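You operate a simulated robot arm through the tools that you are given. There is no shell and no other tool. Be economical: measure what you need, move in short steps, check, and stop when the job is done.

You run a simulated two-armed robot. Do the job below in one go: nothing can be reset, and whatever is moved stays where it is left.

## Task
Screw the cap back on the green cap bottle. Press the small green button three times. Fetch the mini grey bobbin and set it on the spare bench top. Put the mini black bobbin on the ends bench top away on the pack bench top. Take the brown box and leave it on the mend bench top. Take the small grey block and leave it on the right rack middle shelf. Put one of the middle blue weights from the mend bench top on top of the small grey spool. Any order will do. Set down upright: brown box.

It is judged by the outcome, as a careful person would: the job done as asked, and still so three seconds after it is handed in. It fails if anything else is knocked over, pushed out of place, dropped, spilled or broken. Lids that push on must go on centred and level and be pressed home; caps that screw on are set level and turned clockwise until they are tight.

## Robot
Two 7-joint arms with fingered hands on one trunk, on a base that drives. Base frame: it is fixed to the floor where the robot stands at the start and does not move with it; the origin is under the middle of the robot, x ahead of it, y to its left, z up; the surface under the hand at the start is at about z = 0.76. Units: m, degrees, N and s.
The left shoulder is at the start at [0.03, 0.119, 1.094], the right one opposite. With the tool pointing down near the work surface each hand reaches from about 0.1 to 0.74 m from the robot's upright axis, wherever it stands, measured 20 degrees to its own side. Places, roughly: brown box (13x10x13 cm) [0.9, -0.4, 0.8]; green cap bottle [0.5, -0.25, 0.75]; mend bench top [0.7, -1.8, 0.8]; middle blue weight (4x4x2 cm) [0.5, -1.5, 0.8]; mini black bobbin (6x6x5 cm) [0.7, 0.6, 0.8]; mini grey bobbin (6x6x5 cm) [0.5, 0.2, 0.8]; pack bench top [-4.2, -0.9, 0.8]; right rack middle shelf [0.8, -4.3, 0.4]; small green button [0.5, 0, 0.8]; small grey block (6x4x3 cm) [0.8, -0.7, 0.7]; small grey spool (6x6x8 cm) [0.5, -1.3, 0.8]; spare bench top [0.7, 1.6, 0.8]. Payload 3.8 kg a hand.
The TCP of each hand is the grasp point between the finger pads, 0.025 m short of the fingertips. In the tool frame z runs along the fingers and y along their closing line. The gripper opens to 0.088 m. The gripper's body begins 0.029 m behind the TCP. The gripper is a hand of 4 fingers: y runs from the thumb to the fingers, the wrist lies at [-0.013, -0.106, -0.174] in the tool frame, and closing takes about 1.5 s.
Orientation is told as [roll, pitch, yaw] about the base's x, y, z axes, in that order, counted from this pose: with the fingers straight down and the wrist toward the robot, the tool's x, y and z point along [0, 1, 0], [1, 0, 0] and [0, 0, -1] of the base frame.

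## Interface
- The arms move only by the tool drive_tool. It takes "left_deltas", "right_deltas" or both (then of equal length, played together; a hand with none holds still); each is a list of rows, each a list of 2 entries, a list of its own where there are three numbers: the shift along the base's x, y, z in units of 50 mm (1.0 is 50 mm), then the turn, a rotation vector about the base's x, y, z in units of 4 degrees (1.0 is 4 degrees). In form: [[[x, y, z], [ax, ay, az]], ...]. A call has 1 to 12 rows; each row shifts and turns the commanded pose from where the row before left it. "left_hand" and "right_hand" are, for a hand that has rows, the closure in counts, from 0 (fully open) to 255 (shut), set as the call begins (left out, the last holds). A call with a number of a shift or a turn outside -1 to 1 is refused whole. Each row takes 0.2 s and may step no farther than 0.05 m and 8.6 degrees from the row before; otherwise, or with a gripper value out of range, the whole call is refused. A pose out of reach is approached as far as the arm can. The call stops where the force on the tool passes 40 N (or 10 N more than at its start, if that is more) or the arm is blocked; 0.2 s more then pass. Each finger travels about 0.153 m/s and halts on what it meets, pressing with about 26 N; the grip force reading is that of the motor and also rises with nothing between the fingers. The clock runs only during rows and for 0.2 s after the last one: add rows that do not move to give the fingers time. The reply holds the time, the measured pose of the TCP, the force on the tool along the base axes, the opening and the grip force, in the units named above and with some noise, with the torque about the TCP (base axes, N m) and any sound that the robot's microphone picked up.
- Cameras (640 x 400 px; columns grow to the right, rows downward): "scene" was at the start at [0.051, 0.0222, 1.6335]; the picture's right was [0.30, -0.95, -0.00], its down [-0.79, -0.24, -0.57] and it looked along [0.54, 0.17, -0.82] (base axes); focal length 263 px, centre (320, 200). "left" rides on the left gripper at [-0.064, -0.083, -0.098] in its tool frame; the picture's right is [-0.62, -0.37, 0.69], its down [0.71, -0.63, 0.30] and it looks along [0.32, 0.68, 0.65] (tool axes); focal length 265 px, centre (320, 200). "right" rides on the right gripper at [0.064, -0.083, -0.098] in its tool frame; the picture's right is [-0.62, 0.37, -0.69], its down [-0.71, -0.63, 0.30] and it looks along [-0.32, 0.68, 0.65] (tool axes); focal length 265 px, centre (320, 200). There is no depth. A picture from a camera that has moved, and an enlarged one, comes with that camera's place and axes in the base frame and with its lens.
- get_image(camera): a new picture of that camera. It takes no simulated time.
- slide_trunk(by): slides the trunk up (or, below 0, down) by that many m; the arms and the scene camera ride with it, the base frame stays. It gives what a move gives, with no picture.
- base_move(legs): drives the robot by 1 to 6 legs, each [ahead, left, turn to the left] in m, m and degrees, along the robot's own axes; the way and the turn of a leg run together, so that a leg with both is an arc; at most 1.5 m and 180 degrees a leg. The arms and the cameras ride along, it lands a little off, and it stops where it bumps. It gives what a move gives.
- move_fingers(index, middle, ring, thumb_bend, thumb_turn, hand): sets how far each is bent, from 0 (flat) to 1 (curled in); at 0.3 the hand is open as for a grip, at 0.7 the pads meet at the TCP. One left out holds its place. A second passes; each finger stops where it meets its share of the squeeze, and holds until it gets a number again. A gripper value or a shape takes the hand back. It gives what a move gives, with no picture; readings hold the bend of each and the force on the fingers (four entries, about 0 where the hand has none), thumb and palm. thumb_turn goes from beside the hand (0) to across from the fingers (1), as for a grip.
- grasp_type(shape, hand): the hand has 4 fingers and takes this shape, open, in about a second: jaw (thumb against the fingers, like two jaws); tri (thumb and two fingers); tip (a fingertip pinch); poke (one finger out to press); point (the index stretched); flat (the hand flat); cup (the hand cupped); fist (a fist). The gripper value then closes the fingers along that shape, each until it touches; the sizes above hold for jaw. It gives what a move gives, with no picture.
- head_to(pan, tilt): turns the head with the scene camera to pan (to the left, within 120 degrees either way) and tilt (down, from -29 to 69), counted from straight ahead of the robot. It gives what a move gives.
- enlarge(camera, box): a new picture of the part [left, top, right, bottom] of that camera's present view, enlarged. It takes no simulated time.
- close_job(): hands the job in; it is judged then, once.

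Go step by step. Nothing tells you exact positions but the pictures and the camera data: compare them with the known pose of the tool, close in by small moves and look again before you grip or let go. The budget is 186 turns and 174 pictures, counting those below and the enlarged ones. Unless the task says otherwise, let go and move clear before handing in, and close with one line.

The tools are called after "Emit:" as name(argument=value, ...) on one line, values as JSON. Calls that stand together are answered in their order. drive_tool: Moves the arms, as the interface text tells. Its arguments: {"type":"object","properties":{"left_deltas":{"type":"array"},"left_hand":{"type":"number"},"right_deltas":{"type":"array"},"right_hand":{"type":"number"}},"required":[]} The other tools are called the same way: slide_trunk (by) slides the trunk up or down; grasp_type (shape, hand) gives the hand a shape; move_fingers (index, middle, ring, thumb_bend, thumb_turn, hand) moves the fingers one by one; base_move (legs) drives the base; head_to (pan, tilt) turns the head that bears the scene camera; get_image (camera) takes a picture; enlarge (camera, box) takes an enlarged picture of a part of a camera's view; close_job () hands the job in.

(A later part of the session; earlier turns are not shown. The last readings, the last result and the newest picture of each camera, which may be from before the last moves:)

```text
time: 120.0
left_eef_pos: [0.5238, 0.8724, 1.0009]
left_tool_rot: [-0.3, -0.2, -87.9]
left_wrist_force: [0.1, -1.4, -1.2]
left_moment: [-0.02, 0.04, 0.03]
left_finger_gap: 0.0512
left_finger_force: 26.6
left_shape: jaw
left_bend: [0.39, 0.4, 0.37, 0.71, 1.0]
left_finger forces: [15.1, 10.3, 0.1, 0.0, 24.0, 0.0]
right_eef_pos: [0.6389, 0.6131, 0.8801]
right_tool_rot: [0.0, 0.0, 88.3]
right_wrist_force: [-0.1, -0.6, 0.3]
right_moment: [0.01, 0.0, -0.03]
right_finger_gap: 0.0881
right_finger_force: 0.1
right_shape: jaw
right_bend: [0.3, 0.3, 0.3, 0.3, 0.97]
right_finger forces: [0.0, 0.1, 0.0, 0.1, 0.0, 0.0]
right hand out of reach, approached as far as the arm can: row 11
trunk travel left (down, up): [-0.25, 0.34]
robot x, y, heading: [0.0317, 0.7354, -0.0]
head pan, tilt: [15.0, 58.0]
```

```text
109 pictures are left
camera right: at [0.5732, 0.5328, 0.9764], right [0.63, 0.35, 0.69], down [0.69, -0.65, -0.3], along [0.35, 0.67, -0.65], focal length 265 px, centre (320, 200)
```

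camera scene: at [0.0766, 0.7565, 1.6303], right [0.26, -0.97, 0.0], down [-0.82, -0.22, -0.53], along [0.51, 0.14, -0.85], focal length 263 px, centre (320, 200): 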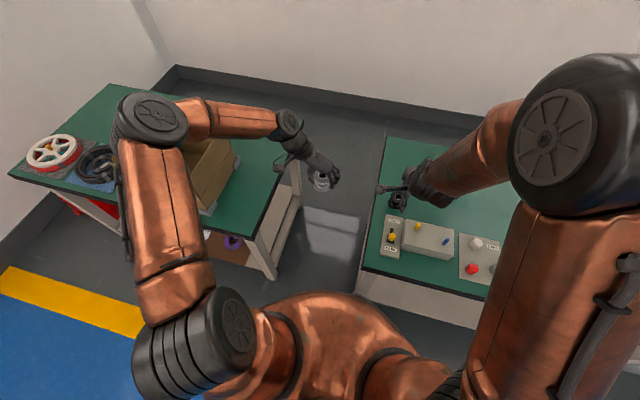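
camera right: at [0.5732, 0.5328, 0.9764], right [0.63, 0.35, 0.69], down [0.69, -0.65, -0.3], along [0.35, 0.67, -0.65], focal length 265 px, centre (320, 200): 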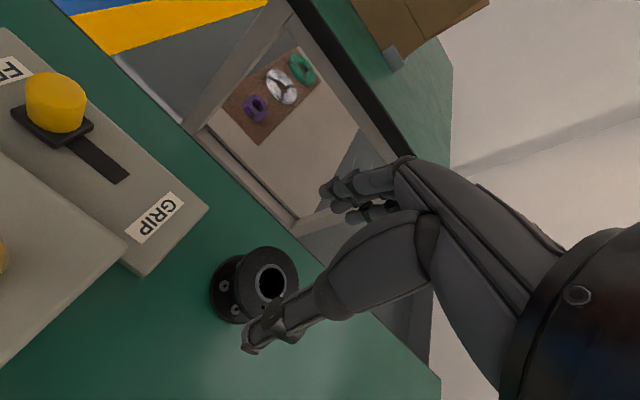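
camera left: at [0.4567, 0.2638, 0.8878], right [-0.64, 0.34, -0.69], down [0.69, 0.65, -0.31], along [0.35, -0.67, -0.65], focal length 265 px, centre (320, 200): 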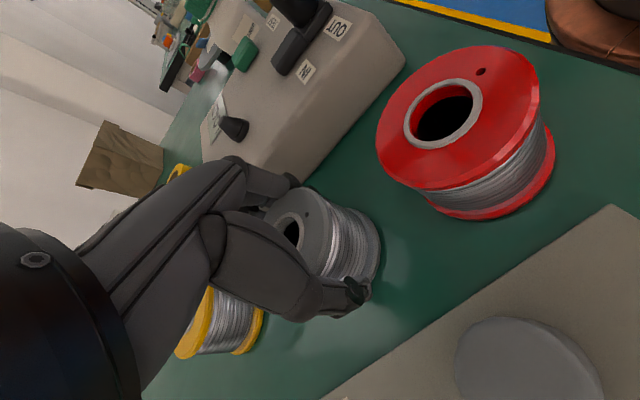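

Just out of reach; I'll drive 6 cm ahead and re-aim at (0.658, 0.609).

Emit:
base_move(legs=[[0.06, 0, 0]])

Emit:
drive_tool(right_deltas=[[[-0.4, -0.04, 0], [0, 0, 0]], [[-0.35, -0.04, 0], [0, 0, 0]], [[0, 0, 0], [0, 0, 0]]])

Emit:
get_image(camera="right")

```text
time: 121.0
left_eef_pos: [0.5855, 0.8729, 1.0]
left_tool_rot: [-0.5, -0.3, -87.9]
left_wrist_force: [0.0, -0.5, -1.8]
left_moment: [-0.01, 0.0, 0.01]
left_finger_gap: 0.0512
left_finger_force: 25.9
left_shape: jaw
left_bend: [0.39, 0.4, 0.37, 0.71, 1.0]
left_finger forces: [14.9, 10.2, 0.0, 0.0, 24.0, 0.0]
right_eef_pos: [0.7011, 0.6157, 0.8778]
right_tool_rot: [0.3, 0.1, 88.1]
right_wrist_force: [0.1, -0.7, 0.0]
right_moment: [-0.02, 0.01, 0.01]
right_finger_gap: 0.0879
right_finger_force: 0.0
right_shape: jaw
right_bend: [0.3, 0.3, 0.3, 0.3, 0.97]
right_finger forces: [0.1, 0.0, 0.0, 0.0, 0.0, 0.1]
trunk travel left (down, up): [-0.25, 0.34]
robot x, y, heading: [0.0866, 0.734, 0.0]
head pan, tilt: [15.0, 58.0]
```

```text
time: 121.8
left_eef_pos: [0.5838, 0.8731, 1.0008]
left_tool_rot: [-0.3, -0.2, -87.8]
left_wrist_force: [-0.3, -0.1, -1.2]
left_moment: [0.01, -0.01, -0.02]
left_finger_gap: 0.0513
left_finger_force: 26.2
left_shape: jaw
left_bend: [0.39, 0.4, 0.37, 0.71, 1.0]
left_finger forces: [15.1, 10.2, 0.0, 0.0, 23.8, 0.1]
right_eef_pos: [0.6636, 0.6118, 0.8802]
right_tool_rot: [0.0, 0.1, 88.1]
right_wrist_force: [0.9, -0.9, -0.4]
right_moment: [-0.01, 0.03, 0.01]
right_finger_gap: 0.0877
right_finger_force: 0.0
right_shape: jaw
right_bend: [0.3, 0.3, 0.3, 0.3, 0.97]
right_finger forces: [0.0, 0.0, 0.1, 0.0, 0.0, 0.0]
trunk travel left (down, up): [-0.25, 0.34]
robot x, y, heading: [0.0863, 0.737, -0.0]
head pan, tilt: [15.0, 58.0]
```

```text
108 pictures are left
camera right: at [0.5971, 0.5299, 0.9776], right [0.63, 0.35, 0.69], down [0.69, -0.65, -0.3], along [0.35, 0.67, -0.66], focal length 265 px, centre (320, 200)
```

right: 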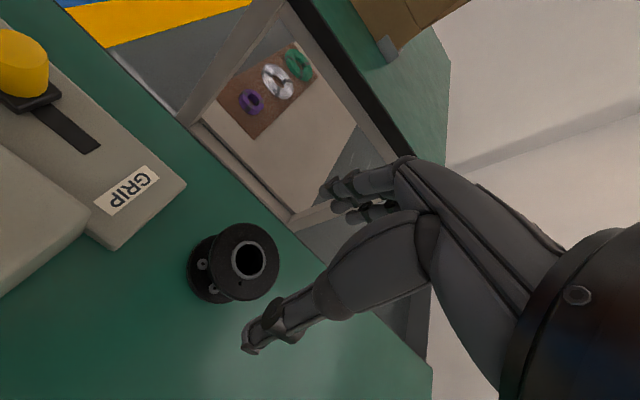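

Emit:
drive_tool(right_deltas=[[[-0.09, -0.05, -0.3], [0, 0, 0]], [[0, 0, -0.5], [0, 0, 0]], [[0, 0, -0.5], [0, 0, 0]], [[0, 0, -0.5], [0, 0, 0]], [[0, 0, 0], [0, 0, 0]]])

Emit:
get_image(camera="right")

Emit:
drive_tool(right_deltas=[[[0, 0, 0], [0, 0, 0]], [[0, 0, 0], [0, 0, 0]], [[0, 0, 0], [0, 0, 0]], [[0, 0, 0], [0, 0, 0]], [[0, 0, 0], [0, 0, 0]], [[0, 0, 0], [0, 0, 0]], [[0, 0, 0], [0, 0, 0]]], right_hand=255)

Emit:
get_image(camera="right")

```text
time: 123.0
left_eef_pos: [0.583, 0.8732, 0.9996]
left_tool_rot: [-0.3, -0.2, -87.9]
left_wrist_force: [0.5, -0.6, -1.4]
left_moment: [0.01, 0.0, 0.01]
left_finger_gap: 0.0513
left_finger_force: 26.1
left_shape: jaw
left_bend: [0.39, 0.4, 0.37, 0.71, 1.0]
left_finger forces: [15.1, 10.2, 0.1, 0.0, 23.9, 0.0]
right_eef_pos: [0.6564, 0.6088, 0.7886]
right_tool_rot: [0.0, 0.1, 88.1]
right_wrist_force: [0.7, 0.1, -0.2]
right_moment: [-0.01, -0.02, -0.01]
right_finger_gap: 0.0876
right_finger_force: 0.0
right_shape: jaw
right_bend: [0.3, 0.3, 0.3, 0.3, 0.97]
right_finger forces: [0.0, 0.0, 0.0, 0.1, 0.0, 0.0]
trunk travel left (down, up): [-0.25, 0.34]
robot x, y, heading: [0.0855, 0.7341, 0.1]
head pan, tilt: [15.0, 58.0]
```

```text
107 pictures are left
camera right: at [0.5899, 0.5272, 0.8853], right [0.63, 0.35, 0.69], down [0.69, -0.65, -0.3], along [0.35, 0.67, -0.66], focal length 265 px, centre (320, 200)
```

right: 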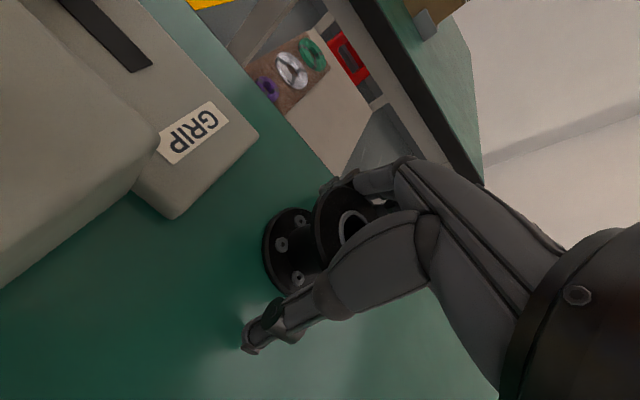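

```text
time: 124.6
left_eef_pos: [0.5834, 0.8721, 1.0013]
left_tool_rot: [-0.3, -0.3, -87.9]
left_wrist_force: [0.2, 0.4, -1.5]
left_moment: [-0.03, 0.04, -0.02]
left_finger_gap: 0.051
left_finger_force: 26.2
left_shape: jaw
left_bend: [0.39, 0.4, 0.37, 0.71, 1.0]
left_finger forces: [15.0, 10.2, 0.1, 0.0, 23.9, 0.0]
right_eef_pos: [0.6567, 0.6099, 0.7896]
right_tool_rot: [-0.1, 0.1, 88.1]
right_wrist_force: [1.6, -1.4, 16.7]
right_moment: [0.29, -0.1, -0.06]
right_finger_gap: 0.0402
right_finger_force: 25.9
right_shape: jaw
right_bend: [0.74, 0.43, 0.49, 0.73, 1.0]
right_finger forces: [18.0, 12.8, 0.0, 0.0, 28.3, 0.1]
trunk travel left (down, up): [-0.25, 0.34]
robot x, y, heading: [0.0868, 0.7346, -0.2]
head pan, tilt: [15.0, 58.0]
```

```text
106 pictures are left
camera right: at [0.5896, 0.5274, 0.8867], right [0.63, 0.35, 0.69], down [0.69, -0.65, -0.3], along [0.35, 0.67, -0.65], focal length 265 px, centre (320, 200)
```

right: 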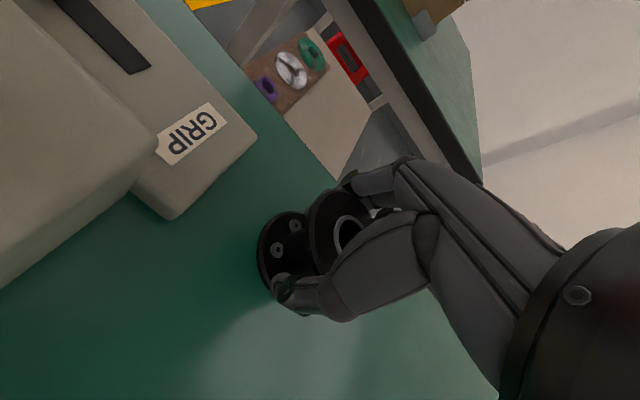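

Black bobbin gripped between its flanges. Lifting and checking.

Emit:
drive_tool(right_deltas=[[[0, 0, 0.3], [0, 0, 0]], [[-0.2, 0, 0.6], [0, 0, 0]], [[-0.2, 0, 0.7], [0, 0, 0]], [[-0.2, 0, 0.7], [0, 0, 0]], [[-0.2, 0, 0.7], [0, 0, 0]], [[-0.2, 0, 0.7], [0, 0, 0]], [[-0.2, 0, 0.5], [0, 0, 0]]])

Emit:
get_image(camera="right")

Emit:
head_to(pan=40, tilt=45)

Emit:
get_image(camera="scene")

```text
time: 126.2
left_eef_pos: [0.5843, 0.8728, 1.0]
left_tool_rot: [-0.3, -0.2, -87.9]
left_wrist_force: [0.0, 0.5, -1.2]
left_moment: [0.01, 0.0, 0.03]
left_finger_gap: 0.0513
left_finger_force: 26.0
left_shape: jaw
left_bend: [0.39, 0.4, 0.37, 0.71, 1.0]
left_finger forces: [14.9, 10.3, 0.1, 0.0, 24.0, 0.1]
right_eef_pos: [0.5977, 0.6078, 1.0004]
right_tool_rot: [0.1, 0.1, 88.1]
right_wrist_force: [-0.2, -0.3, 0.0]
right_moment: [-0.01, -0.01, 0.04]
right_finger_gap: 0.0337
right_finger_force: 26.3
right_shape: jaw
right_bend: [0.76, 0.49, 0.49, 0.79, 1.0]
right_finger forces: [20.4, 4.2, 0.1, 0.0, 26.0, 0.0]
trunk travel left (down, up): [-0.25, 0.34]
robot x, y, heading: [0.0858, 0.7363, 0.2]
head pan, tilt: [15.0, 58.0]
```

```text
105 pictures are left
camera right: at [0.5316, 0.526, 1.0967], right [0.63, 0.35, 0.69], down [0.69, -0.65, -0.3], along [0.35, 0.67, -0.66], focal length 265 px, centre (320, 200)
```

right: 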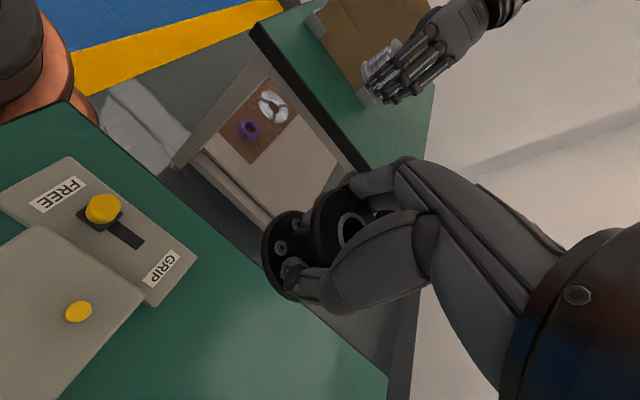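

```text
time: 127.1
left_eef_pos: [0.5839, 0.8725, 1.0003]
left_tool_rot: [-0.4, -0.3, -87.9]
left_wrist_force: [-0.1, -0.4, -1.4]
left_moment: [0.01, -0.01, -0.04]
left_finger_gap: 0.0515
left_finger_force: 26.5
left_shape: jaw
left_bend: [0.39, 0.4, 0.37, 0.71, 1.0]
left_finger forces: [15.0, 10.3, 0.1, 0.0, 23.9, 0.0]
right_eef_pos: [0.5978, 0.6064, 0.9993]
right_tool_rot: [0.1, 0.2, 88.0]
right_wrist_force: [0.4, 0.1, -0.6]
right_moment: [0.01, -0.01, 0.0]
right_finger_gap: 0.034
right_finger_force: 25.6
right_shape: jaw
right_bend: [0.76, 0.49, 0.49, 0.79, 1.0]
right_finger forces: [20.3, 4.2, 0.0, 0.1, 26.2, 0.1]
trunk travel left (down, up): [-0.25, 0.34]
robot x, y, heading: [0.0905, 0.7367, 0.3]
head pan, tilt: [40.0, 45.0]
```

```text
104 pictures are left
camera scene: at [0.1329, 0.7902, 1.6473], right [0.64, -0.76, 0.0], down [-0.54, -0.46, -0.71], along [0.54, 0.46, -0.71], focal length 263 px, centre (320, 200)
```

scene: 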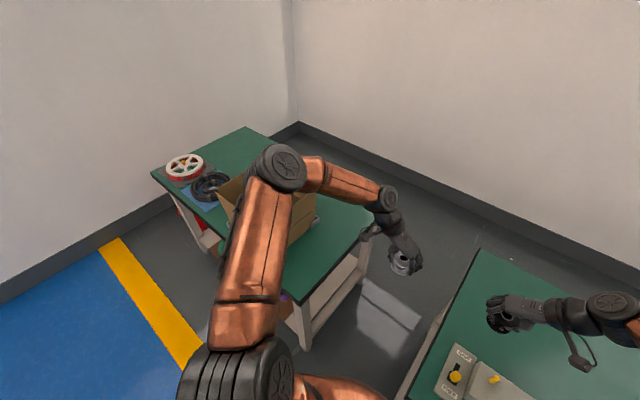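

Both bobbins are held. The spare bench has a cardboard box; I want its clear near end (around y 1.15-1.25). A closer look first.

Emit:
get_image(camera="left")

Emit:
head_to(pan=60, tilt=40)

Emit:
get_image(camera="scene")

```text
103 pictures are left
camera left: at [0.518, 0.9538, 1.098], right [-0.64, 0.34, -0.69], down [0.69, 0.65, -0.31], along [0.34, -0.67, -0.65], focal length 265 px, centre (320, 200)
```

left: 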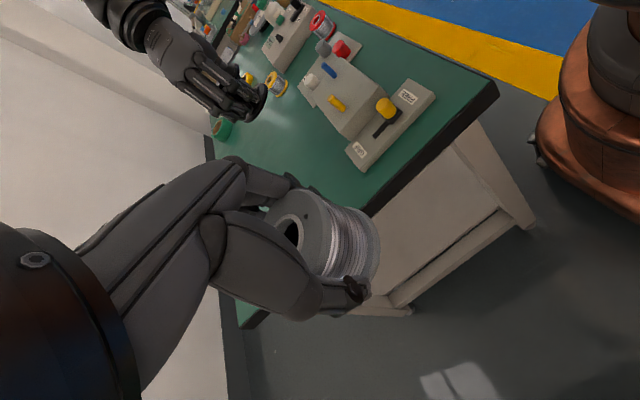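

```text
time: 127.9
left_eef_pos: [0.5842, 0.8741, 1.0002]
left_tool_rot: [-0.3, -0.3, -87.9]
left_wrist_force: [0.4, 1.0, -1.0]
left_moment: [0.01, -0.02, 0.0]
left_finger_gap: 0.0518
left_finger_force: 26.3
left_shape: jaw
left_bend: [0.39, 0.4, 0.37, 0.71, 1.0]
left_finger forces: [14.9, 10.2, 0.0, 0.0, 23.9, 0.0]
right_eef_pos: [0.5993, 0.6063, 0.9983]
right_tool_rot: [-0.1, 0.1, 88.0]
right_wrist_force: [-0.1, 0.0, -1.2]
right_moment: [0.0, -0.02, 0.0]
right_finger_gap: 0.0339
right_finger_force: 26.4
right_shape: jaw
right_bend: [0.76, 0.49, 0.49, 0.79, 1.0]
right_finger forces: [20.4, 4.2, 0.0, 0.0, 26.0, 0.0]
trunk travel left (down, up): [-0.25, 0.34]
robot x, y, heading: [0.0924, 0.7344, 0.2]
head pan, tilt: [60.0, 40.0]
```

```text
102 pictures are left
camera scene: at [0.1131, 0.8116, 1.6546], right [0.87, -0.5, 0.0], down [-0.32, -0.56, -0.77], along [0.38, 0.66, -0.64], focal length 263 px, centre (320, 200)
```

scene: 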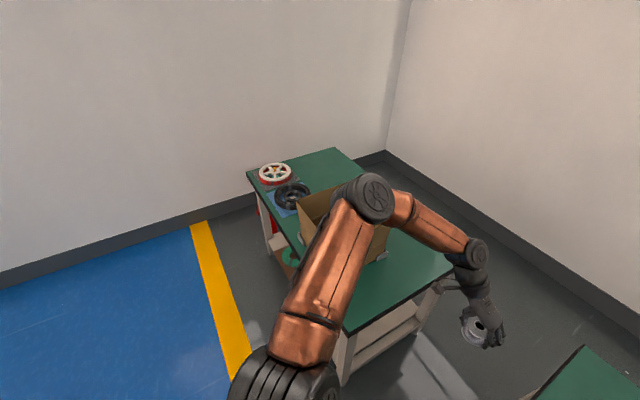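

I'll turn the base 30 degrees to the left so the left elbow stays clear of the box while reaching the near end of the spare bench.

Emit:
base_move(legs=[[0, 0, 30]])

Emit:
head_to(pan=20, tilt=50)

Emit:
get_image(camera="scene")

```text
time: 129.8
left_eef_pos: [0.4529, 1.0991, 1.0005]
left_tool_rot: [-0.4, -0.3, -58.5]
left_wrist_force: [0.6, -1.2, -0.7]
left_moment: [0.05, 0.01, -0.01]
left_finger_gap: 0.0515
left_finger_force: 25.9
left_shape: jaw
left_bend: [0.39, 0.4, 0.37, 0.71, 1.0]
left_finger forces: [14.7, 10.0, 0.0, 0.1, 23.8, 0.0]
right_eef_pos: [0.5967, 0.8761, 0.9994]
right_tool_rot: [0.0, 0.2, 117.7]
right_wrist_force: [0.2, -0.4, -0.5]
right_moment: [0.01, -0.01, 0.01]
right_finger_gap: 0.0339
right_finger_force: 26.1
right_shape: jaw
right_bend: [0.76, 0.49, 0.49, 0.79, 1.0]
right_finger forces: [19.7, 4.3, 0.0, 0.0, 25.5, 0.0]
trunk travel left (down, up): [-0.25, 0.34]
robot x, y, heading: [0.0847, 0.7351, 30.0]
head pan, tilt: [60.0, 40.0]
```

```text
time: 130.9
left_eef_pos: [0.4523, 1.1004, 1.0007]
left_tool_rot: [-0.4, -0.2, -58.4]
left_wrist_force: [-0.8, 0.5, -1.5]
left_moment: [0.06, 0.01, 0.01]
left_finger_gap: 0.0513
left_finger_force: 25.7
left_shape: jaw
left_bend: [0.39, 0.4, 0.37, 0.71, 1.0]
left_finger forces: [14.8, 10.2, 0.1, 0.0, 23.8, 0.1]
right_eef_pos: [0.5956, 0.8753, 0.9994]
right_tool_rot: [0.0, 0.1, 117.9]
right_wrist_force: [-0.5, -0.2, -0.2]
right_moment: [-0.01, 0.01, 0.02]
right_finger_gap: 0.0339
right_finger_force: 25.4
right_shape: jaw
right_bend: [0.76, 0.49, 0.49, 0.79, 1.0]
right_finger forces: [19.8, 4.3, 0.0, 0.0, 25.5, 0.0]
trunk travel left (down, up): [-0.25, 0.34]
robot x, y, heading: [0.0885, 0.7365, 29.6]
head pan, tilt: [20.0, 50.0]
```

```text
101 pictures are left
camera scene: at [0.123, 0.7872, 1.6405], right [0.76, -0.65, 0.0], down [-0.49, -0.58, -0.64], along [0.41, 0.49, -0.77], focal length 263 px, centre (320, 200)
```

scene: 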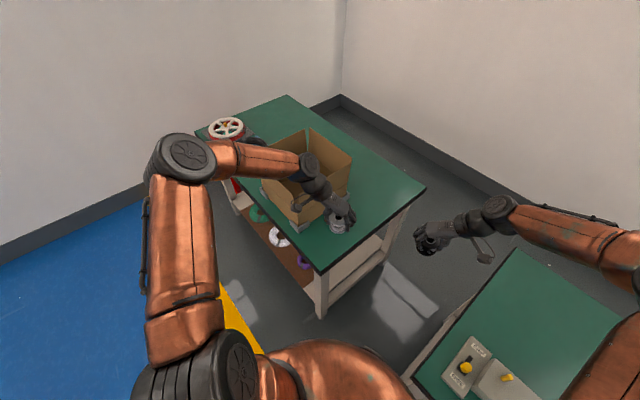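

The near strip of the bench beside the box is clear. I'll turn the hand so its wrist is away from the box and move the bobbin over about (0.62, 1.18).

Emit:
drive_tool(left_deltas=[[[0.2, 0.1, 0], [0, 0, 1]], [[0.2, 0.1, 0], [0, 0, 1]], [[0.2, 0.1, 0], [0, 0, 1]], [[0.2, 0.1, 0], [0, 0, 1]], [[0.2, 0.1, 0], [0, 0, 1]], [[0.2, 0.1, 0], [0, 0, 1]], [[0.2, 0.1, 0], [0, 0, 1]], [[0.2, 0.1, 0], [0, 0, 1]], [[0.2, 0.1, 0], [0, 0, 1]], [[0.2, 0.1, 0], [0, 0, 1]], [[0.2, 0.1, 0], [0, 0, 1]], [[0.2, 0.1, 0], [0, 0, 1]]])

Emit:
drive_tool(left_deltas=[[[0.2, 0.08, -0.4], [0, 0, 1]], [[0.2, 0.08, -0.4], [0, 0, 1]], [[0.2, 0.08, -0.4], [0, 0, 1]], [[0.2, 0.08, -0.4], [0, 0, 1]], [[0.2, 0.08, -0.4], [0, 0, 1]], [[0, 0, 0], [0, 0, 0]]])

Emit:
get_image(camera="scene")

Emit:
get_image(camera="left")

```text
time: 133.5
left_eef_pos: [0.5722, 1.1588, 1.0002]
left_tool_rot: [-0.4, -0.3, -10.3]
left_wrist_force: [0.5, -0.2, -1.1]
left_moment: [0.01, 0.03, -0.01]
left_finger_gap: 0.0512
left_finger_force: 25.9
left_shape: jaw
left_bend: [0.39, 0.4, 0.37, 0.71, 1.0]
left_finger forces: [14.8, 10.2, 0.2, 0.0, 23.8, 0.0]
right_eef_pos: [0.5956, 0.8753, 0.9987]
right_tool_rot: [0.0, 0.1, 117.7]
right_wrist_force: [0.1, 0.5, -0.2]
right_moment: [-0.01, -0.02, 0.02]
right_finger_gap: 0.0338
right_finger_force: 26.0
right_shape: jaw
right_bend: [0.76, 0.49, 0.49, 0.79, 1.0]
right_finger forces: [19.7, 4.3, 0.0, 0.0, 25.4, 0.1]
trunk travel left (down, up): [-0.25, 0.34]
robot x, y, heading: [0.0892, 0.7375, 29.6]
head pan, tilt: [20.0, 50.0]
```

```text
time: 134.9
left_eef_pos: [0.6216, 1.1797, 0.8977]
left_tool_rot: [-0.4, -0.2, 9.7]
left_wrist_force: [0.1, -0.5, -1.5]
left_moment: [-0.01, 0.04, 0.01]
left_finger_gap: 0.0513
left_finger_force: 25.9
left_shape: jaw
left_bend: [0.39, 0.4, 0.37, 0.71, 1.0]
left_finger forces: [14.9, 10.1, 0.0, 0.0, 23.7, 0.0]
right_eef_pos: [0.5955, 0.8758, 0.9995]
right_tool_rot: [-0.1, 0.1, 117.8]
right_wrist_force: [0.6, 0.0, -0.4]
right_moment: [-0.02, 0.01, 0.01]
right_finger_gap: 0.0335
right_finger_force: 26.1
right_shape: jaw
right_bend: [0.76, 0.49, 0.49, 0.79, 1.0]
right_finger forces: [19.8, 4.3, 0.0, 0.1, 25.4, 0.0]
trunk travel left (down, up): [-0.25, 0.34]
robot x, y, heading: [0.0889, 0.7355, 29.7]
head pan, tilt: [20.0, 50.0]
```

```text
100 pictures are left
camera scene: at [0.1227, 0.7872, 1.6405], right [0.76, -0.65, 0.0], down [-0.5, -0.58, -0.64], along [0.42, 0.49, -0.77], focal length 263 px, centre (320, 200)
```

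scene: 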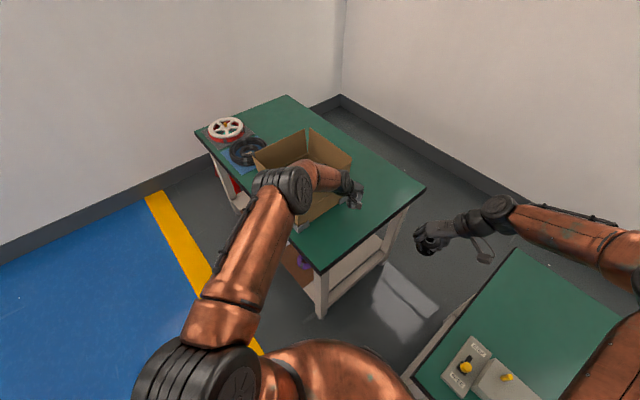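

```text
99 pictures are left
camera left: at [0.5504, 1.1025, 0.9973], right [-0.26, -0.68, -0.69], down [-0.74, 0.6, -0.31], along [0.62, 0.43, -0.65], focal length 265 px, centre (320, 200)
```

left: 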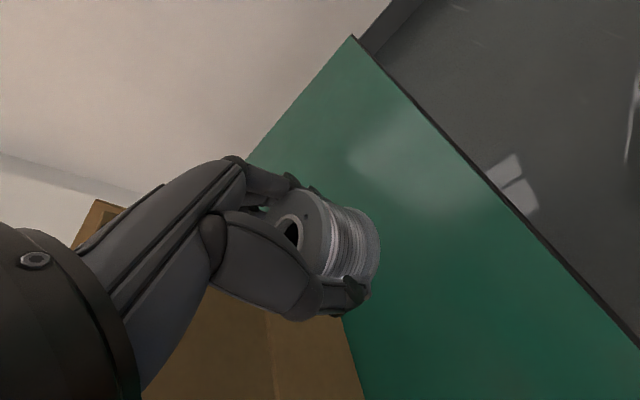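

The hand and forearm stay clear of the box. Lowering the bobbin to the bench.

Emit:
drive_tool(left_deltas=[[[0, -0.1, -0.6], [0, 0, 0]], [[0, -0.1, -0.6], [0, 0, 0]], [[0, 0, -0.5], [0, 0, 0]], [[0, 0, -0.2], [0, 0, 0]], [[0, 0, -0.1], [0, 0, 0]], [[0, 0, 0], [0, 0, 0]]])

Emit:
get_image(camera="left")

```text
time: 136.3
left_eef_pos: [0.6213, 1.17, 0.7997]
left_tool_rot: [-0.3, -0.1, 9.6]
left_wrist_force: [-0.2, -0.7, -1.5]
left_moment: [-0.02, 0.03, 0.0]
left_finger_gap: 0.051
left_finger_force: 26.3
left_shape: jaw
left_bend: [0.39, 0.4, 0.37, 0.71, 1.0]
left_finger forces: [14.7, 10.3, 0.1, 0.0, 23.7, 0.0]
right_eef_pos: [0.5964, 0.8763, 0.9993]
right_tool_rot: [0.1, 0.0, 117.7]
right_wrist_force: [0.1, 0.0, 0.0]
right_moment: [-0.02, 0.01, -0.01]
right_finger_gap: 0.0339
right_finger_force: 26.0
right_shape: jaw
right_bend: [0.76, 0.49, 0.49, 0.79, 1.0]
right_finger forces: [19.8, 4.3, 0.0, 0.1, 25.6, 0.1]
trunk travel left (down, up): [-0.25, 0.34]
robot x, y, heading: [0.0852, 0.736, 29.7]
head pan, tilt: [20.0, 50.0]
```

```text
98 pictures are left
camera left: at [0.5507, 1.093, 0.8985], right [-0.26, -0.68, -0.69], down [-0.74, 0.6, -0.31], along [0.62, 0.43, -0.65], focal length 265 px, centre (320, 200)
```

left: 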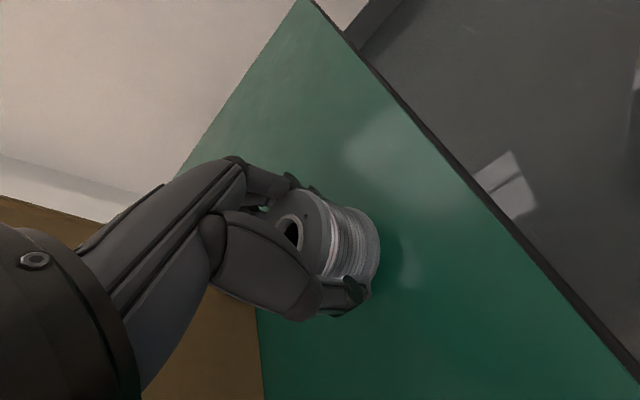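

Nearly touching. A few more millimetres until contact, then release.

Emit:
drive_tool(left_deltas=[[[0, 0, -0.08], [0, 0, 0]], [[0, 0, -0.06], [0, 0, 0]], [[0, 0, -0.06], [0, 0, 0]], [[0, 0, -0.04], [0, 0, 0]], [[0, 0, 0], [0, 0, 0]]])

```text
time: 137.5
left_eef_pos: [0.6219, 1.1711, 0.7917]
left_tool_rot: [-0.2, -0.5, 9.8]
left_wrist_force: [2.9, -1.8, 11.0]
left_moment: [0.05, 0.17, 0.02]
left_finger_gap: 0.0513
left_finger_force: 25.5
left_shape: jaw
left_bend: [0.39, 0.4, 0.37, 0.71, 1.0]
left_finger forces: [20.6, 13.5, 0.0, 0.1, 25.8, 0.0]
right_eef_pos: [0.596, 0.8748, 1.0]
right_tool_rot: [0.0, 0.1, 117.7]
right_wrist_force: [0.6, 0.1, -0.9]
right_moment: [-0.02, 0.0, 0.01]
right_finger_gap: 0.0337
right_finger_force: 25.3
right_shape: jaw
right_bend: [0.76, 0.49, 0.49, 0.79, 1.0]
right_finger forces: [19.9, 4.2, 0.0, 0.0, 25.5, 0.1]
trunk travel left (down, up): [-0.25, 0.34]
robot x, y, heading: [0.0878, 0.7381, 29.9]
head pan, tilt: [20.0, 50.0]
```

Contact felt. Releasing and rising.

Emit:
drive_tool(left_deltas=[[[0, 0, 0.02], [0, 0, 0]], [[0, 0, 0], [0, 0, 0]], [[0, 0, 0], [0, 0, 0]], [[0, 0, 0], [0, 0, 0]], [[0, 0, 0], [0, 0, 0]]], left_hand=0)

Emit:
get_image(camera="left")

Emit:
drive_tool(left_deltas=[[[0, 0, 0.3], [0, 0, 0]], [[0, 0, 0.6], [0, 0, 0]], [[0, 0, 0.8], [0, 0, 0]], [[0, 0, 0.9], [0, 0, 0]], [[-0.4, 0, 0.8], [0, 0, 0]], [[-0.6, -0.2, 0.4], [0, 0, 0]], [[-0.8, -0.4, 0], [0, 0, 0]], [[-0.8, -0.4, 0], [0, 0, 0]]])

Emit:
get_image(camera="left")

```text
time: 138.7
left_eef_pos: [0.6217, 1.17, 0.79]
left_tool_rot: [-0.3, -0.3, 9.5]
left_wrist_force: [0.3, -0.9, -0.1]
left_moment: [0.0, 0.05, -0.04]
left_finger_gap: 0.0876
left_finger_force: 0.1
left_shape: jaw
left_bend: [0.3, 0.3, 0.3, 0.3, 0.98]
left_finger forces: [0.1, 0.0, 0.0, 0.0, 0.0, 0.1]
right_eef_pos: [0.5961, 0.8757, 0.9995]
right_tool_rot: [0.1, 0.1, 117.6]
right_wrist_force: [0.5, 1.1, 0.1]
right_moment: [0.01, -0.02, 0.01]
right_finger_gap: 0.0339
right_finger_force: 26.0
right_shape: jaw
right_bend: [0.76, 0.49, 0.49, 0.79, 1.0]
right_finger forces: [19.8, 4.3, 0.0, 0.0, 25.5, 0.1]
trunk travel left (down, up): [-0.25, 0.34]
robot x, y, heading: [0.0889, 0.737, 29.5]
head pan, tilt: [20.0, 50.0]
```

```text
97 pictures are left
camera left: at [0.5508, 1.0925, 0.8874], right [-0.26, -0.68, -0.69], down [-0.74, 0.6, -0.31], along [0.62, 0.43, -0.65], focal length 265 px, centre (320, 200)
```

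left: 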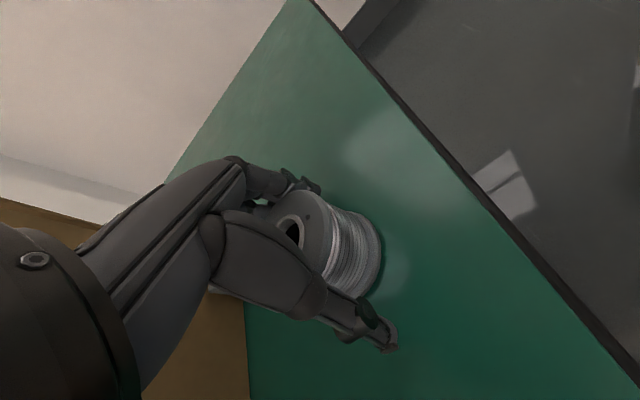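

```text
time: 140.5
left_eef_pos: [0.491, 1.1184, 0.9794]
left_tool_rot: [-0.3, -0.2, 9.7]
left_wrist_force: [-0.5, -0.6, -0.3]
left_moment: [-0.01, -0.05, 0.02]
left_finger_gap: 0.0879
left_finger_force: 0.1
left_shape: jaw
left_bend: [0.3, 0.3, 0.3, 0.3, 0.98]
left_finger forces: [0.0, 0.0, 0.1, 0.0, 0.1, 0.0]
right_eef_pos: [0.5968, 0.8751, 1.0007]
right_tool_rot: [-0.1, 0.1, 117.7]
right_wrist_force: [-1.3, -0.1, -0.7]
right_moment: [0.0, 0.02, -0.05]
right_finger_gap: 0.0339
right_finger_force: 25.8
right_shape: jaw
right_bend: [0.76, 0.49, 0.49, 0.79, 1.0]
right_finger forces: [19.8, 4.3, 0.1, 0.0, 25.5, 0.0]
trunk travel left (down, up): [-0.25, 0.34]
robot x, y, heading: [0.0884, 0.7385, 29.7]
head pan, tilt: [20.0, 50.0]
```

```text
96 pictures are left
camera left: at [0.4205, 1.0417, 1.0774], right [-0.25, -0.68, -0.69], down [-0.74, 0.6, -0.31], along [0.62, 0.43, -0.65], focal length 265 px, centre (320, 200)
```

left: 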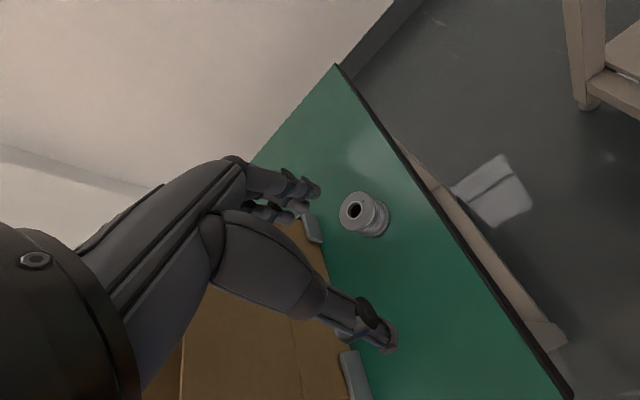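

Grey bobbin stands on the spare bench. Backing off and looking toward the pack bench behind the robot.

Emit:
base_move(legs=[[-0.7, 0, 0]])

Emit:
head_to(pan=115, tilt=15)

Emit:
get_image(camera="scene")

Emit:
head_to(pan=-115, tilt=15)

Emit:
get_image(camera="scene")

```text
time: 144.3
left_eef_pos: [-0.1073, 0.7764, 0.9804]
left_tool_rot: [-0.3, -0.3, 9.5]
left_wrist_force: [-0.3, 0.2, -0.2]
left_moment: [-0.03, -0.02, 0.0]
left_finger_gap: 0.0877
left_finger_force: 0.1
left_shape: jaw
left_bend: [0.3, 0.3, 0.3, 0.3, 0.98]
left_finger forces: [0.1, 0.1, 0.0, 0.0, 0.0, 0.0]
right_eef_pos: [-0.0042, 0.5316, 0.9996]
right_tool_rot: [0.0, 0.2, 117.6]
right_wrist_force: [0.1, 0.1, -1.1]
right_moment: [-0.02, -0.02, -0.03]
right_finger_gap: 0.0342
right_finger_force: 25.5
right_shape: jaw
right_bend: [0.76, 0.49, 0.49, 0.79, 1.0]
right_finger forces: [19.7, 4.3, 0.1, 0.0, 25.5, 0.0]
trunk travel left (down, up): [-0.25, 0.34]
robot x, y, heading: [-0.5117, 0.3973, 29.7]
head pan, tilt: [20.0, 50.0]
```

```text
time: 146.0
left_eef_pos: [-0.107, 0.778, 0.9795]
left_tool_rot: [-0.4, -0.2, 9.5]
left_wrist_force: [0.5, -0.6, -0.3]
left_moment: [-0.01, 0.0, 0.0]
left_finger_gap: 0.0878
left_finger_force: 0.1
left_shape: jaw
left_bend: [0.3, 0.3, 0.3, 0.3, 0.98]
left_finger forces: [0.1, 0.0, 0.0, 0.0, 0.1, 0.0]
right_eef_pos: [-0.0033, 0.5317, 1.0]
right_tool_rot: [-0.1, 0.1, 117.6]
right_wrist_force: [-0.4, -0.2, -0.6]
right_moment: [-0.01, 0.01, 0.01]
right_finger_gap: 0.0337
right_finger_force: 26.0
right_shape: jaw
right_bend: [0.76, 0.49, 0.49, 0.79, 1.0]
right_finger forces: [19.8, 4.3, 0.0, 0.0, 25.5, 0.1]
trunk travel left (down, up): [-0.25, 0.34]
robot x, y, heading: [-0.5135, 0.3963, 29.4]
head pan, tilt: [115.0, 15.0]
```

```text
95 pictures are left
camera scene: at [-0.6031, 0.4409, 1.6942], right [0.58, 0.81, 0.0], down [0.21, -0.15, -0.97], along [-0.79, 0.56, -0.26], focal length 263 px, centre (320, 200)
```

scene: 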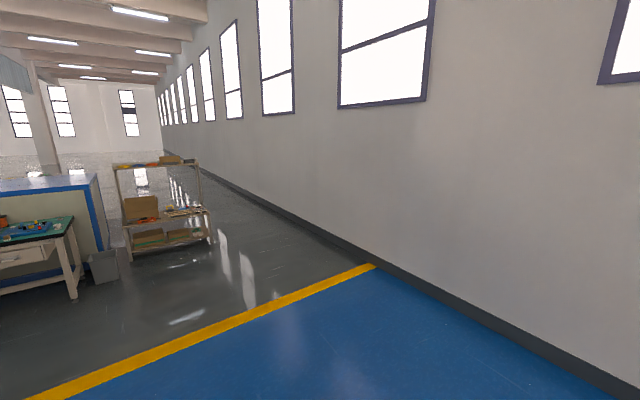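

```text
time: 149.2
left_eef_pos: [-0.1067, 0.7768, 0.9788]
left_tool_rot: [-0.3, -0.1, 9.5]
left_wrist_force: [-0.3, 0.9, 0.4]
left_moment: [-0.01, -0.01, 0.0]
left_finger_gap: 0.0878
left_finger_force: 0.1
left_shape: jaw
left_bend: [0.3, 0.3, 0.3, 0.3, 0.98]
left_finger forces: [0.1, 0.0, 0.0, 0.0, 0.0, 0.0]
right_eef_pos: [-0.0033, 0.5327, 1.0008]
right_tool_rot: [0.0, 0.1, 117.6]
right_wrist_force: [0.1, -0.4, -0.4]
right_moment: [0.01, -0.04, 0.0]
right_finger_gap: 0.0341
right_finger_force: 26.2
right_shape: jaw
right_bend: [0.76, 0.49, 0.49, 0.79, 1.0]
right_finger forces: [19.8, 4.3, 0.0, 0.1, 25.5, 0.0]
trunk travel left (down, up): [-0.25, 0.34]
robot x, y, heading: [-0.5133, 0.3974, 29.5]
head pan, tilt: [-115.0, 15.0]
```

```text
94 pictures are left
camera scene: at [-0.5195, 0.2936, 1.6942], right [-1.0, -0.08, 0.0], down [-0.02, 0.26, -0.97], along [0.08, -0.96, -0.26], focal length 263 px, centre (320, 200)
```

scene: 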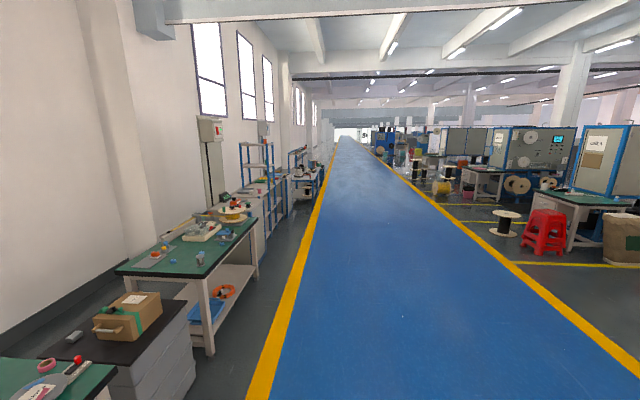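

The pack bench is across the aisle at about x = -4.2. I'll turn round and drive over in legs, then look.

Emit:
base_move(legs=[[0, 0, 150.4], [1.0, 0.5, 0], [1.0, 0.5, 0]])

Emit:
head_to(pan=0, tilt=35)

Emit:
get_image(camera="scene")

```text
time: 166.6
left_eef_pos: [-3.0606, -0.7517, 0.9783]
left_tool_rot: [-0.3, -0.2, 160.6]
left_wrist_force: [-0.5, 0.3, -0.7]
left_moment: [0.01, 0.01, -0.02]
left_finger_gap: 0.0878
left_finger_force: 0.0
left_shape: jaw
left_bend: [0.3, 0.3, 0.3, 0.3, 0.98]
left_finger forces: [0.1, 0.0, 0.0, 0.1, 0.0, 0.1]
right_eef_pos: [-3.0328, -0.4882, 0.9989]
right_tool_rot: [-0.1, 0.1, -91.3]
right_wrist_force: [0.1, -0.2, -0.2]
right_moment: [-0.02, 0.01, 0.03]
right_finger_gap: 0.0334
right_finger_force: 26.0
right_shape: jaw
right_bend: [0.76, 0.49, 0.49, 0.79, 1.0]
right_finger forces: [18.4, 4.4, 0.0, 0.0, 23.7, 0.1]
trunk travel left (down, up): [-0.25, 0.34]
robot x, y, heading: [-2.5191, -0.611, -179.4]
head pan, tilt: [-115.0, 15.0]
```

```text
time: 168.5
left_eef_pos: [-3.0603, -0.7528, 0.9795]
left_tool_rot: [-0.2, -0.2, 160.5]
left_wrist_force: [-0.1, 0.7, -1.0]
left_moment: [0.0, -0.02, 0.0]
left_finger_gap: 0.0876
left_finger_force: 0.0
left_shape: jaw
left_bend: [0.3, 0.3, 0.3, 0.3, 0.98]
left_finger forces: [0.0, 0.0, 0.0, 0.1, 0.0, 0.1]
right_eef_pos: [-3.0328, -0.4887, 0.9996]
right_tool_rot: [-0.1, 0.1, -91.3]
right_wrist_force: [0.1, -0.6, -0.7]
right_moment: [0.04, -0.02, -0.01]
right_finger_gap: 0.0341
right_finger_force: 26.1
right_shape: jaw
right_bend: [0.76, 0.49, 0.49, 0.79, 1.0]
right_finger forces: [18.5, 4.4, 0.0, 0.0, 23.8, 0.1]
trunk travel left (down, up): [-0.25, 0.34]
robot x, y, heading: [-2.5234, -0.6111, -179.2]
head pan, tilt: [0.0, 35.0]
```

```text
93 pictures are left
camera scene: at [-2.5877, -0.6136, 1.6622], right [-0.01, 1.0, 0.0], down [0.57, 0.01, -0.82], along [-0.82, -0.01, -0.57], focal length 263 px, centre (320, 200)
```

scene: 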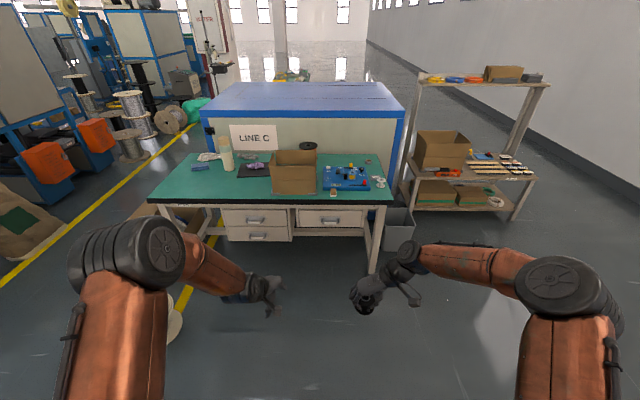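

The pack bench is ahead. Looking closer for a free spot.

Emit:
enlarge(camera="scene", box=[140, 130, 410, 220])

```text
2.37 times, centred on (275, 175) of scene
camera zoom: at [-2.5877, -0.6136, 1.6622], right [-0.01, 1.0, 0.0], down [0.57, 0.01, -0.82], along [-0.82, -0.01, -0.57], focal length 624 px, centre (427, 259)
```

zoom: 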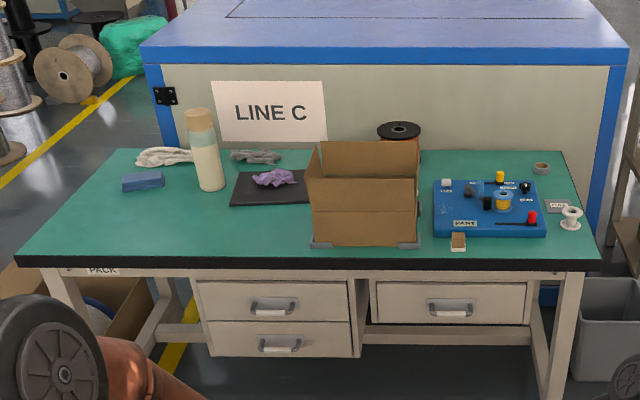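

There is a free patch at the front left of the bench, around (-3.97, -1.09). I'll tuck the left hand, then drive in.

Emit:
drive_tool(left_deltas=[[[0.6, 0, 0.6], [0, 0, 0]], [[0.6, 0, 0.6], [0, 0, 0]], [[0.6, 0, 0.6], [0, 0, 0]], [[0.6, 0, 0.6], [0, 0, 0]], [[0.6, 0, 0.6], [0, 0, 0]]])

Emit:
base_move(legs=[[0.9, 0.54, -0.6]])

Emit:
head_to(pan=-5, tilt=55)

Emit:
get_image(camera="scene")

Emit:
get_image(camera="right")

```text
time: 169.7
left_eef_pos: [-2.9099, -0.7518, 1.1268]
left_tool_rot: [-0.2, -0.2, 160.6]
left_wrist_force: [0.0, -0.2, 0.3]
left_moment: [0.04, 0.01, 0.01]
left_finger_gap: 0.0879
left_finger_force: 0.0
left_shape: jaw
left_bend: [0.3, 0.3, 0.3, 0.3, 0.98]
left_finger forces: [0.0, 0.0, 0.0, 0.1, 0.0, 0.0]
right_eef_pos: [-3.0312, -0.4883, 0.9997]
right_tool_rot: [0.0, 0.0, -91.2]
right_wrist_force: [-0.8, 1.0, -1.0]
right_moment: [0.0, 0.04, -0.01]
right_finger_gap: 0.0339
right_finger_force: 26.5
right_shape: jaw
right_bend: [0.76, 0.49, 0.49, 0.79, 1.0]
right_finger forces: [18.4, 4.4, 0.0, 0.0, 23.8, 0.0]
trunk travel left (down, up): [-0.25, 0.34]
robot x, y, heading: [-2.5198, -0.6125, -179.2]
head pan, tilt: [0.0, 35.0]
```

```text
time: 175.2
left_eef_pos: [-3.8338, -1.2952, 1.1272]
left_tool_rot: [-0.3, -0.3, 159.9]
left_wrist_force: [0.1, 0.9, -0.5]
left_moment: [-0.02, -0.01, 0.01]
left_finger_gap: 0.0878
left_finger_force: 0.1
left_shape: jaw
left_bend: [0.3, 0.3, 0.3, 0.3, 0.98]
left_finger forces: [0.0, 0.0, 0.1, 0.0, 0.1, 0.1]
right_eef_pos: [-3.9515, -1.0305, 1.0002]
right_tool_rot: [0.0, 0.1, -92.3]
right_wrist_force: [-0.1, 0.8, -0.9]
right_moment: [0.06, -0.01, 0.01]
right_finger_gap: 0.0339
right_finger_force: 25.9
right_shape: jaw
right_bend: [0.76, 0.49, 0.49, 0.79, 1.0]
right_finger forces: [18.4, 4.4, 0.0, 0.0, 23.8, 0.0]
trunk travel left (down, up): [-0.25, 0.34]
robot x, y, heading: [-3.4428, -1.1635, 179.8]
head pan, tilt: [0.0, 35.0]
```

```text
time: 176.0
left_eef_pos: [-3.8327, -1.2953, 1.1273]
left_tool_rot: [-0.2, -0.2, 159.6]
left_wrist_force: [0.9, 0.5, -0.1]
left_moment: [0.01, -0.02, 0.02]
left_finger_gap: 0.0877
left_finger_force: 0.0
left_shape: jaw
left_bend: [0.3, 0.3, 0.3, 0.3, 0.98]
left_finger forces: [0.0, 0.1, 0.0, 0.0, 0.0, 0.0]
right_eef_pos: [-3.9511, -1.0308, 0.9999]
right_tool_rot: [0.0, 0.1, -92.2]
right_wrist_force: [0.2, -1.1, 0.0]
right_moment: [0.0, 0.01, 0.03]
right_finger_gap: 0.034
right_finger_force: 25.8
right_shape: jaw
right_bend: [0.76, 0.49, 0.49, 0.79, 1.0]
right_finger forces: [18.5, 4.4, 0.0, 0.0, 23.9, 0.1]
trunk travel left (down, up): [-0.25, 0.34]
robot x, y, heading: [-3.4454, -1.1627, 179.8]
head pan, tilt: [-5.0, 55.0]
```

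```text
91 pictures are left
camera scene: at [-3.492, -1.1561, 1.634], right [0.09, 1.0, 0.0], down [0.82, -0.07, -0.57], along [-0.57, 0.05, -0.82], focal length 263 px, centre (320, 200)
```

scene: 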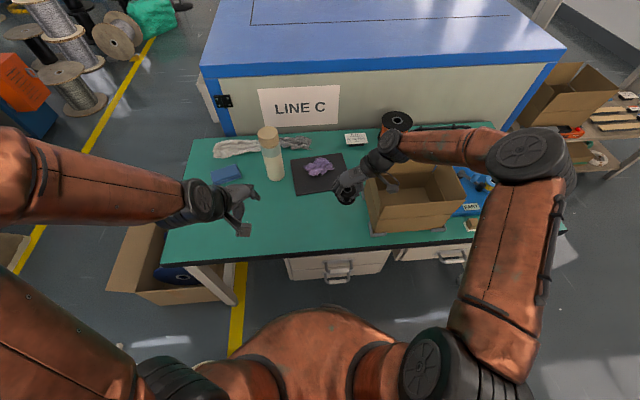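

```text
90 pictures are left
camera right: at [-3.8834, -0.9498, 1.0964], right [-0.63, -0.35, 0.69], down [-0.69, 0.66, -0.3], along [-0.35, -0.67, -0.66], focal length 265 px, centre (320, 200)
```

right: 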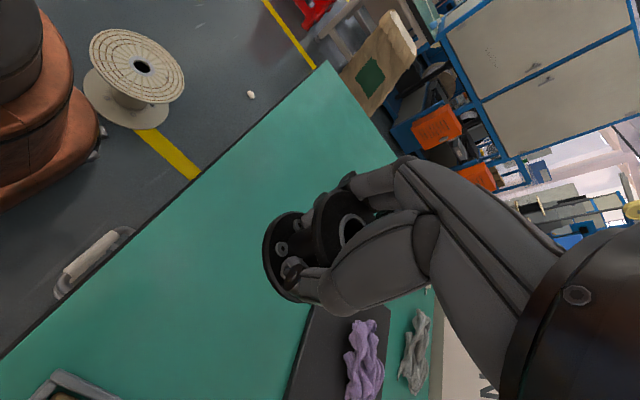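

The forearm is over the cardboard box here, so I'll turn the wrist back toward the robot and shift left before lowering.

Emit:
drive_tool(right_deltas=[[[0, -0.1, 0], [0, 0, -1]], [[0, -0.1, 0], [0, 0, -1]], [[0, -0.1, 0], [0, 0, -1]], [[0, -0.1, 0], [0, 0, -1]], [[0, -0.1, 0], [0, 0, -1]], [[0, -0.1, 0], [0, 0, -1]], [[0, -0.1, 0], [0, 0, -1]], [[0, -0.1, 0], [0, 0, -1]], [[0, -0.1, 0], [0, 0, -1]], [[0, -0.1, 0], [0, 0, -1]], [[0, -0.1, 0], [0, 0, -1]]])

Emit:
drive_tool(right_deltas=[[[0, -0.1, 0], [0, 0, -1]], [[0, -0.1, 0], [0, 0, -1]], [[0, -0.1, 0], [0, 0, -1]], [[0, -0.1, 0], [0, 0, -1]], [[0, -0.1, 0], [0, 0, -1]], [[0, -0.1, 0], [0, 0, -1]], [[0, -0.1, 0], [0, 0, -1]], [[0, -0.1, 0], [0, 0, -1]], [[0, -0.1, 0], [0, 0, -1]], [[0, 0, -0.6], [0, 0, -1]], [[0, 0, -0.6], [0, 0, -1]]])

Emit:
get_image(camera="scene")

Emit:
get_image(camera="right")

```text
time: 178.4
left_eef_pos: [-3.8335, -1.2966, 1.1274]
left_tool_rot: [-0.5, -0.2, 159.8]
left_wrist_force: [0.5, -0.2, -0.2]
left_moment: [-0.01, 0.02, -0.01]
left_finger_gap: 0.0881
left_finger_force: 0.0
left_shape: jaw
left_bend: [0.3, 0.3, 0.3, 0.3, 0.98]
left_finger forces: [0.0, 0.0, 0.1, 0.1, 0.1, 0.0]
right_eef_pos: [-3.952, -1.0859, 0.9994]
right_tool_rot: [0.1, 0.0, -136.3]
right_wrist_force: [0.3, 0.0, -0.2]
right_moment: [-0.03, 0.01, -0.01]
right_finger_gap: 0.0337
right_finger_force: 25.9
right_shape: jaw
right_bend: [0.76, 0.49, 0.49, 0.79, 1.0]
right_finger forces: [18.4, 4.3, 0.0, 0.0, 23.6, 0.0]
trunk travel left (down, up): [-0.25, 0.34]
robot x, y, heading: [-3.4418, -1.1661, 180.2]
head pan, tilt: [-5.0, 55.0]
```

```text
time: 180.8
left_eef_pos: [-3.8338, -1.2965, 1.1269]
left_tool_rot: [-0.4, -0.2, 159.8]
left_wrist_force: [0.2, 0.5, -0.2]
left_moment: [0.02, -0.06, -0.01]
left_finger_gap: 0.0877
left_finger_force: 0.0
left_shape: jaw
left_bend: [0.3, 0.3, 0.3, 0.3, 0.98]
left_finger forces: [0.0, 0.0, 0.1, 0.0, 0.0, 0.0]
right_eef_pos: [-3.9513, -1.1308, 0.9366]
right_tool_rot: [0.1, 0.1, 179.8]
right_wrist_force: [-0.6, 0.2, -1.0]
right_moment: [0.01, 0.0, -0.02]
right_finger_gap: 0.0336
right_finger_force: 25.8
right_shape: jaw
right_bend: [0.76, 0.49, 0.49, 0.79, 1.0]
right_finger forces: [18.2, 4.4, 0.0, 0.0, 23.5, 0.0]
trunk travel left (down, up): [-0.25, 0.34]
robot x, y, heading: [-3.4398, -1.1612, 180.0]
head pan, tilt: [-5.0, 55.0]
```

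```text
89 pictures are left
camera scene: at [-3.4923, -1.1569, 1.6339], right [0.09, 1.0, 0.0], down [0.82, -0.07, -0.57], along [-0.57, 0.05, -0.82], focal length 263 px, centre (320, 200)
```

scene: 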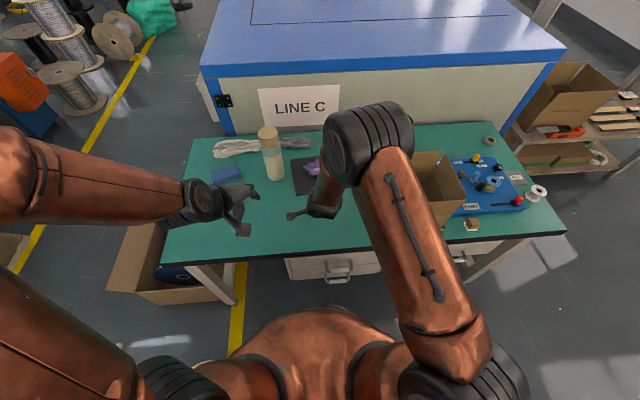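

```text
88 pictures are left
camera right: at [-3.8688, -1.1961, 1.0345], right [-0.37, 0.62, 0.69], down [0.63, 0.71, -0.3], along [-0.68, 0.33, -0.66], focal length 265 px, centre (320, 200)
```

right: 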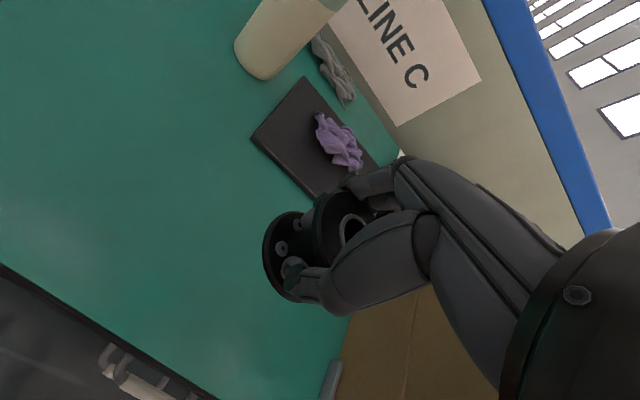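

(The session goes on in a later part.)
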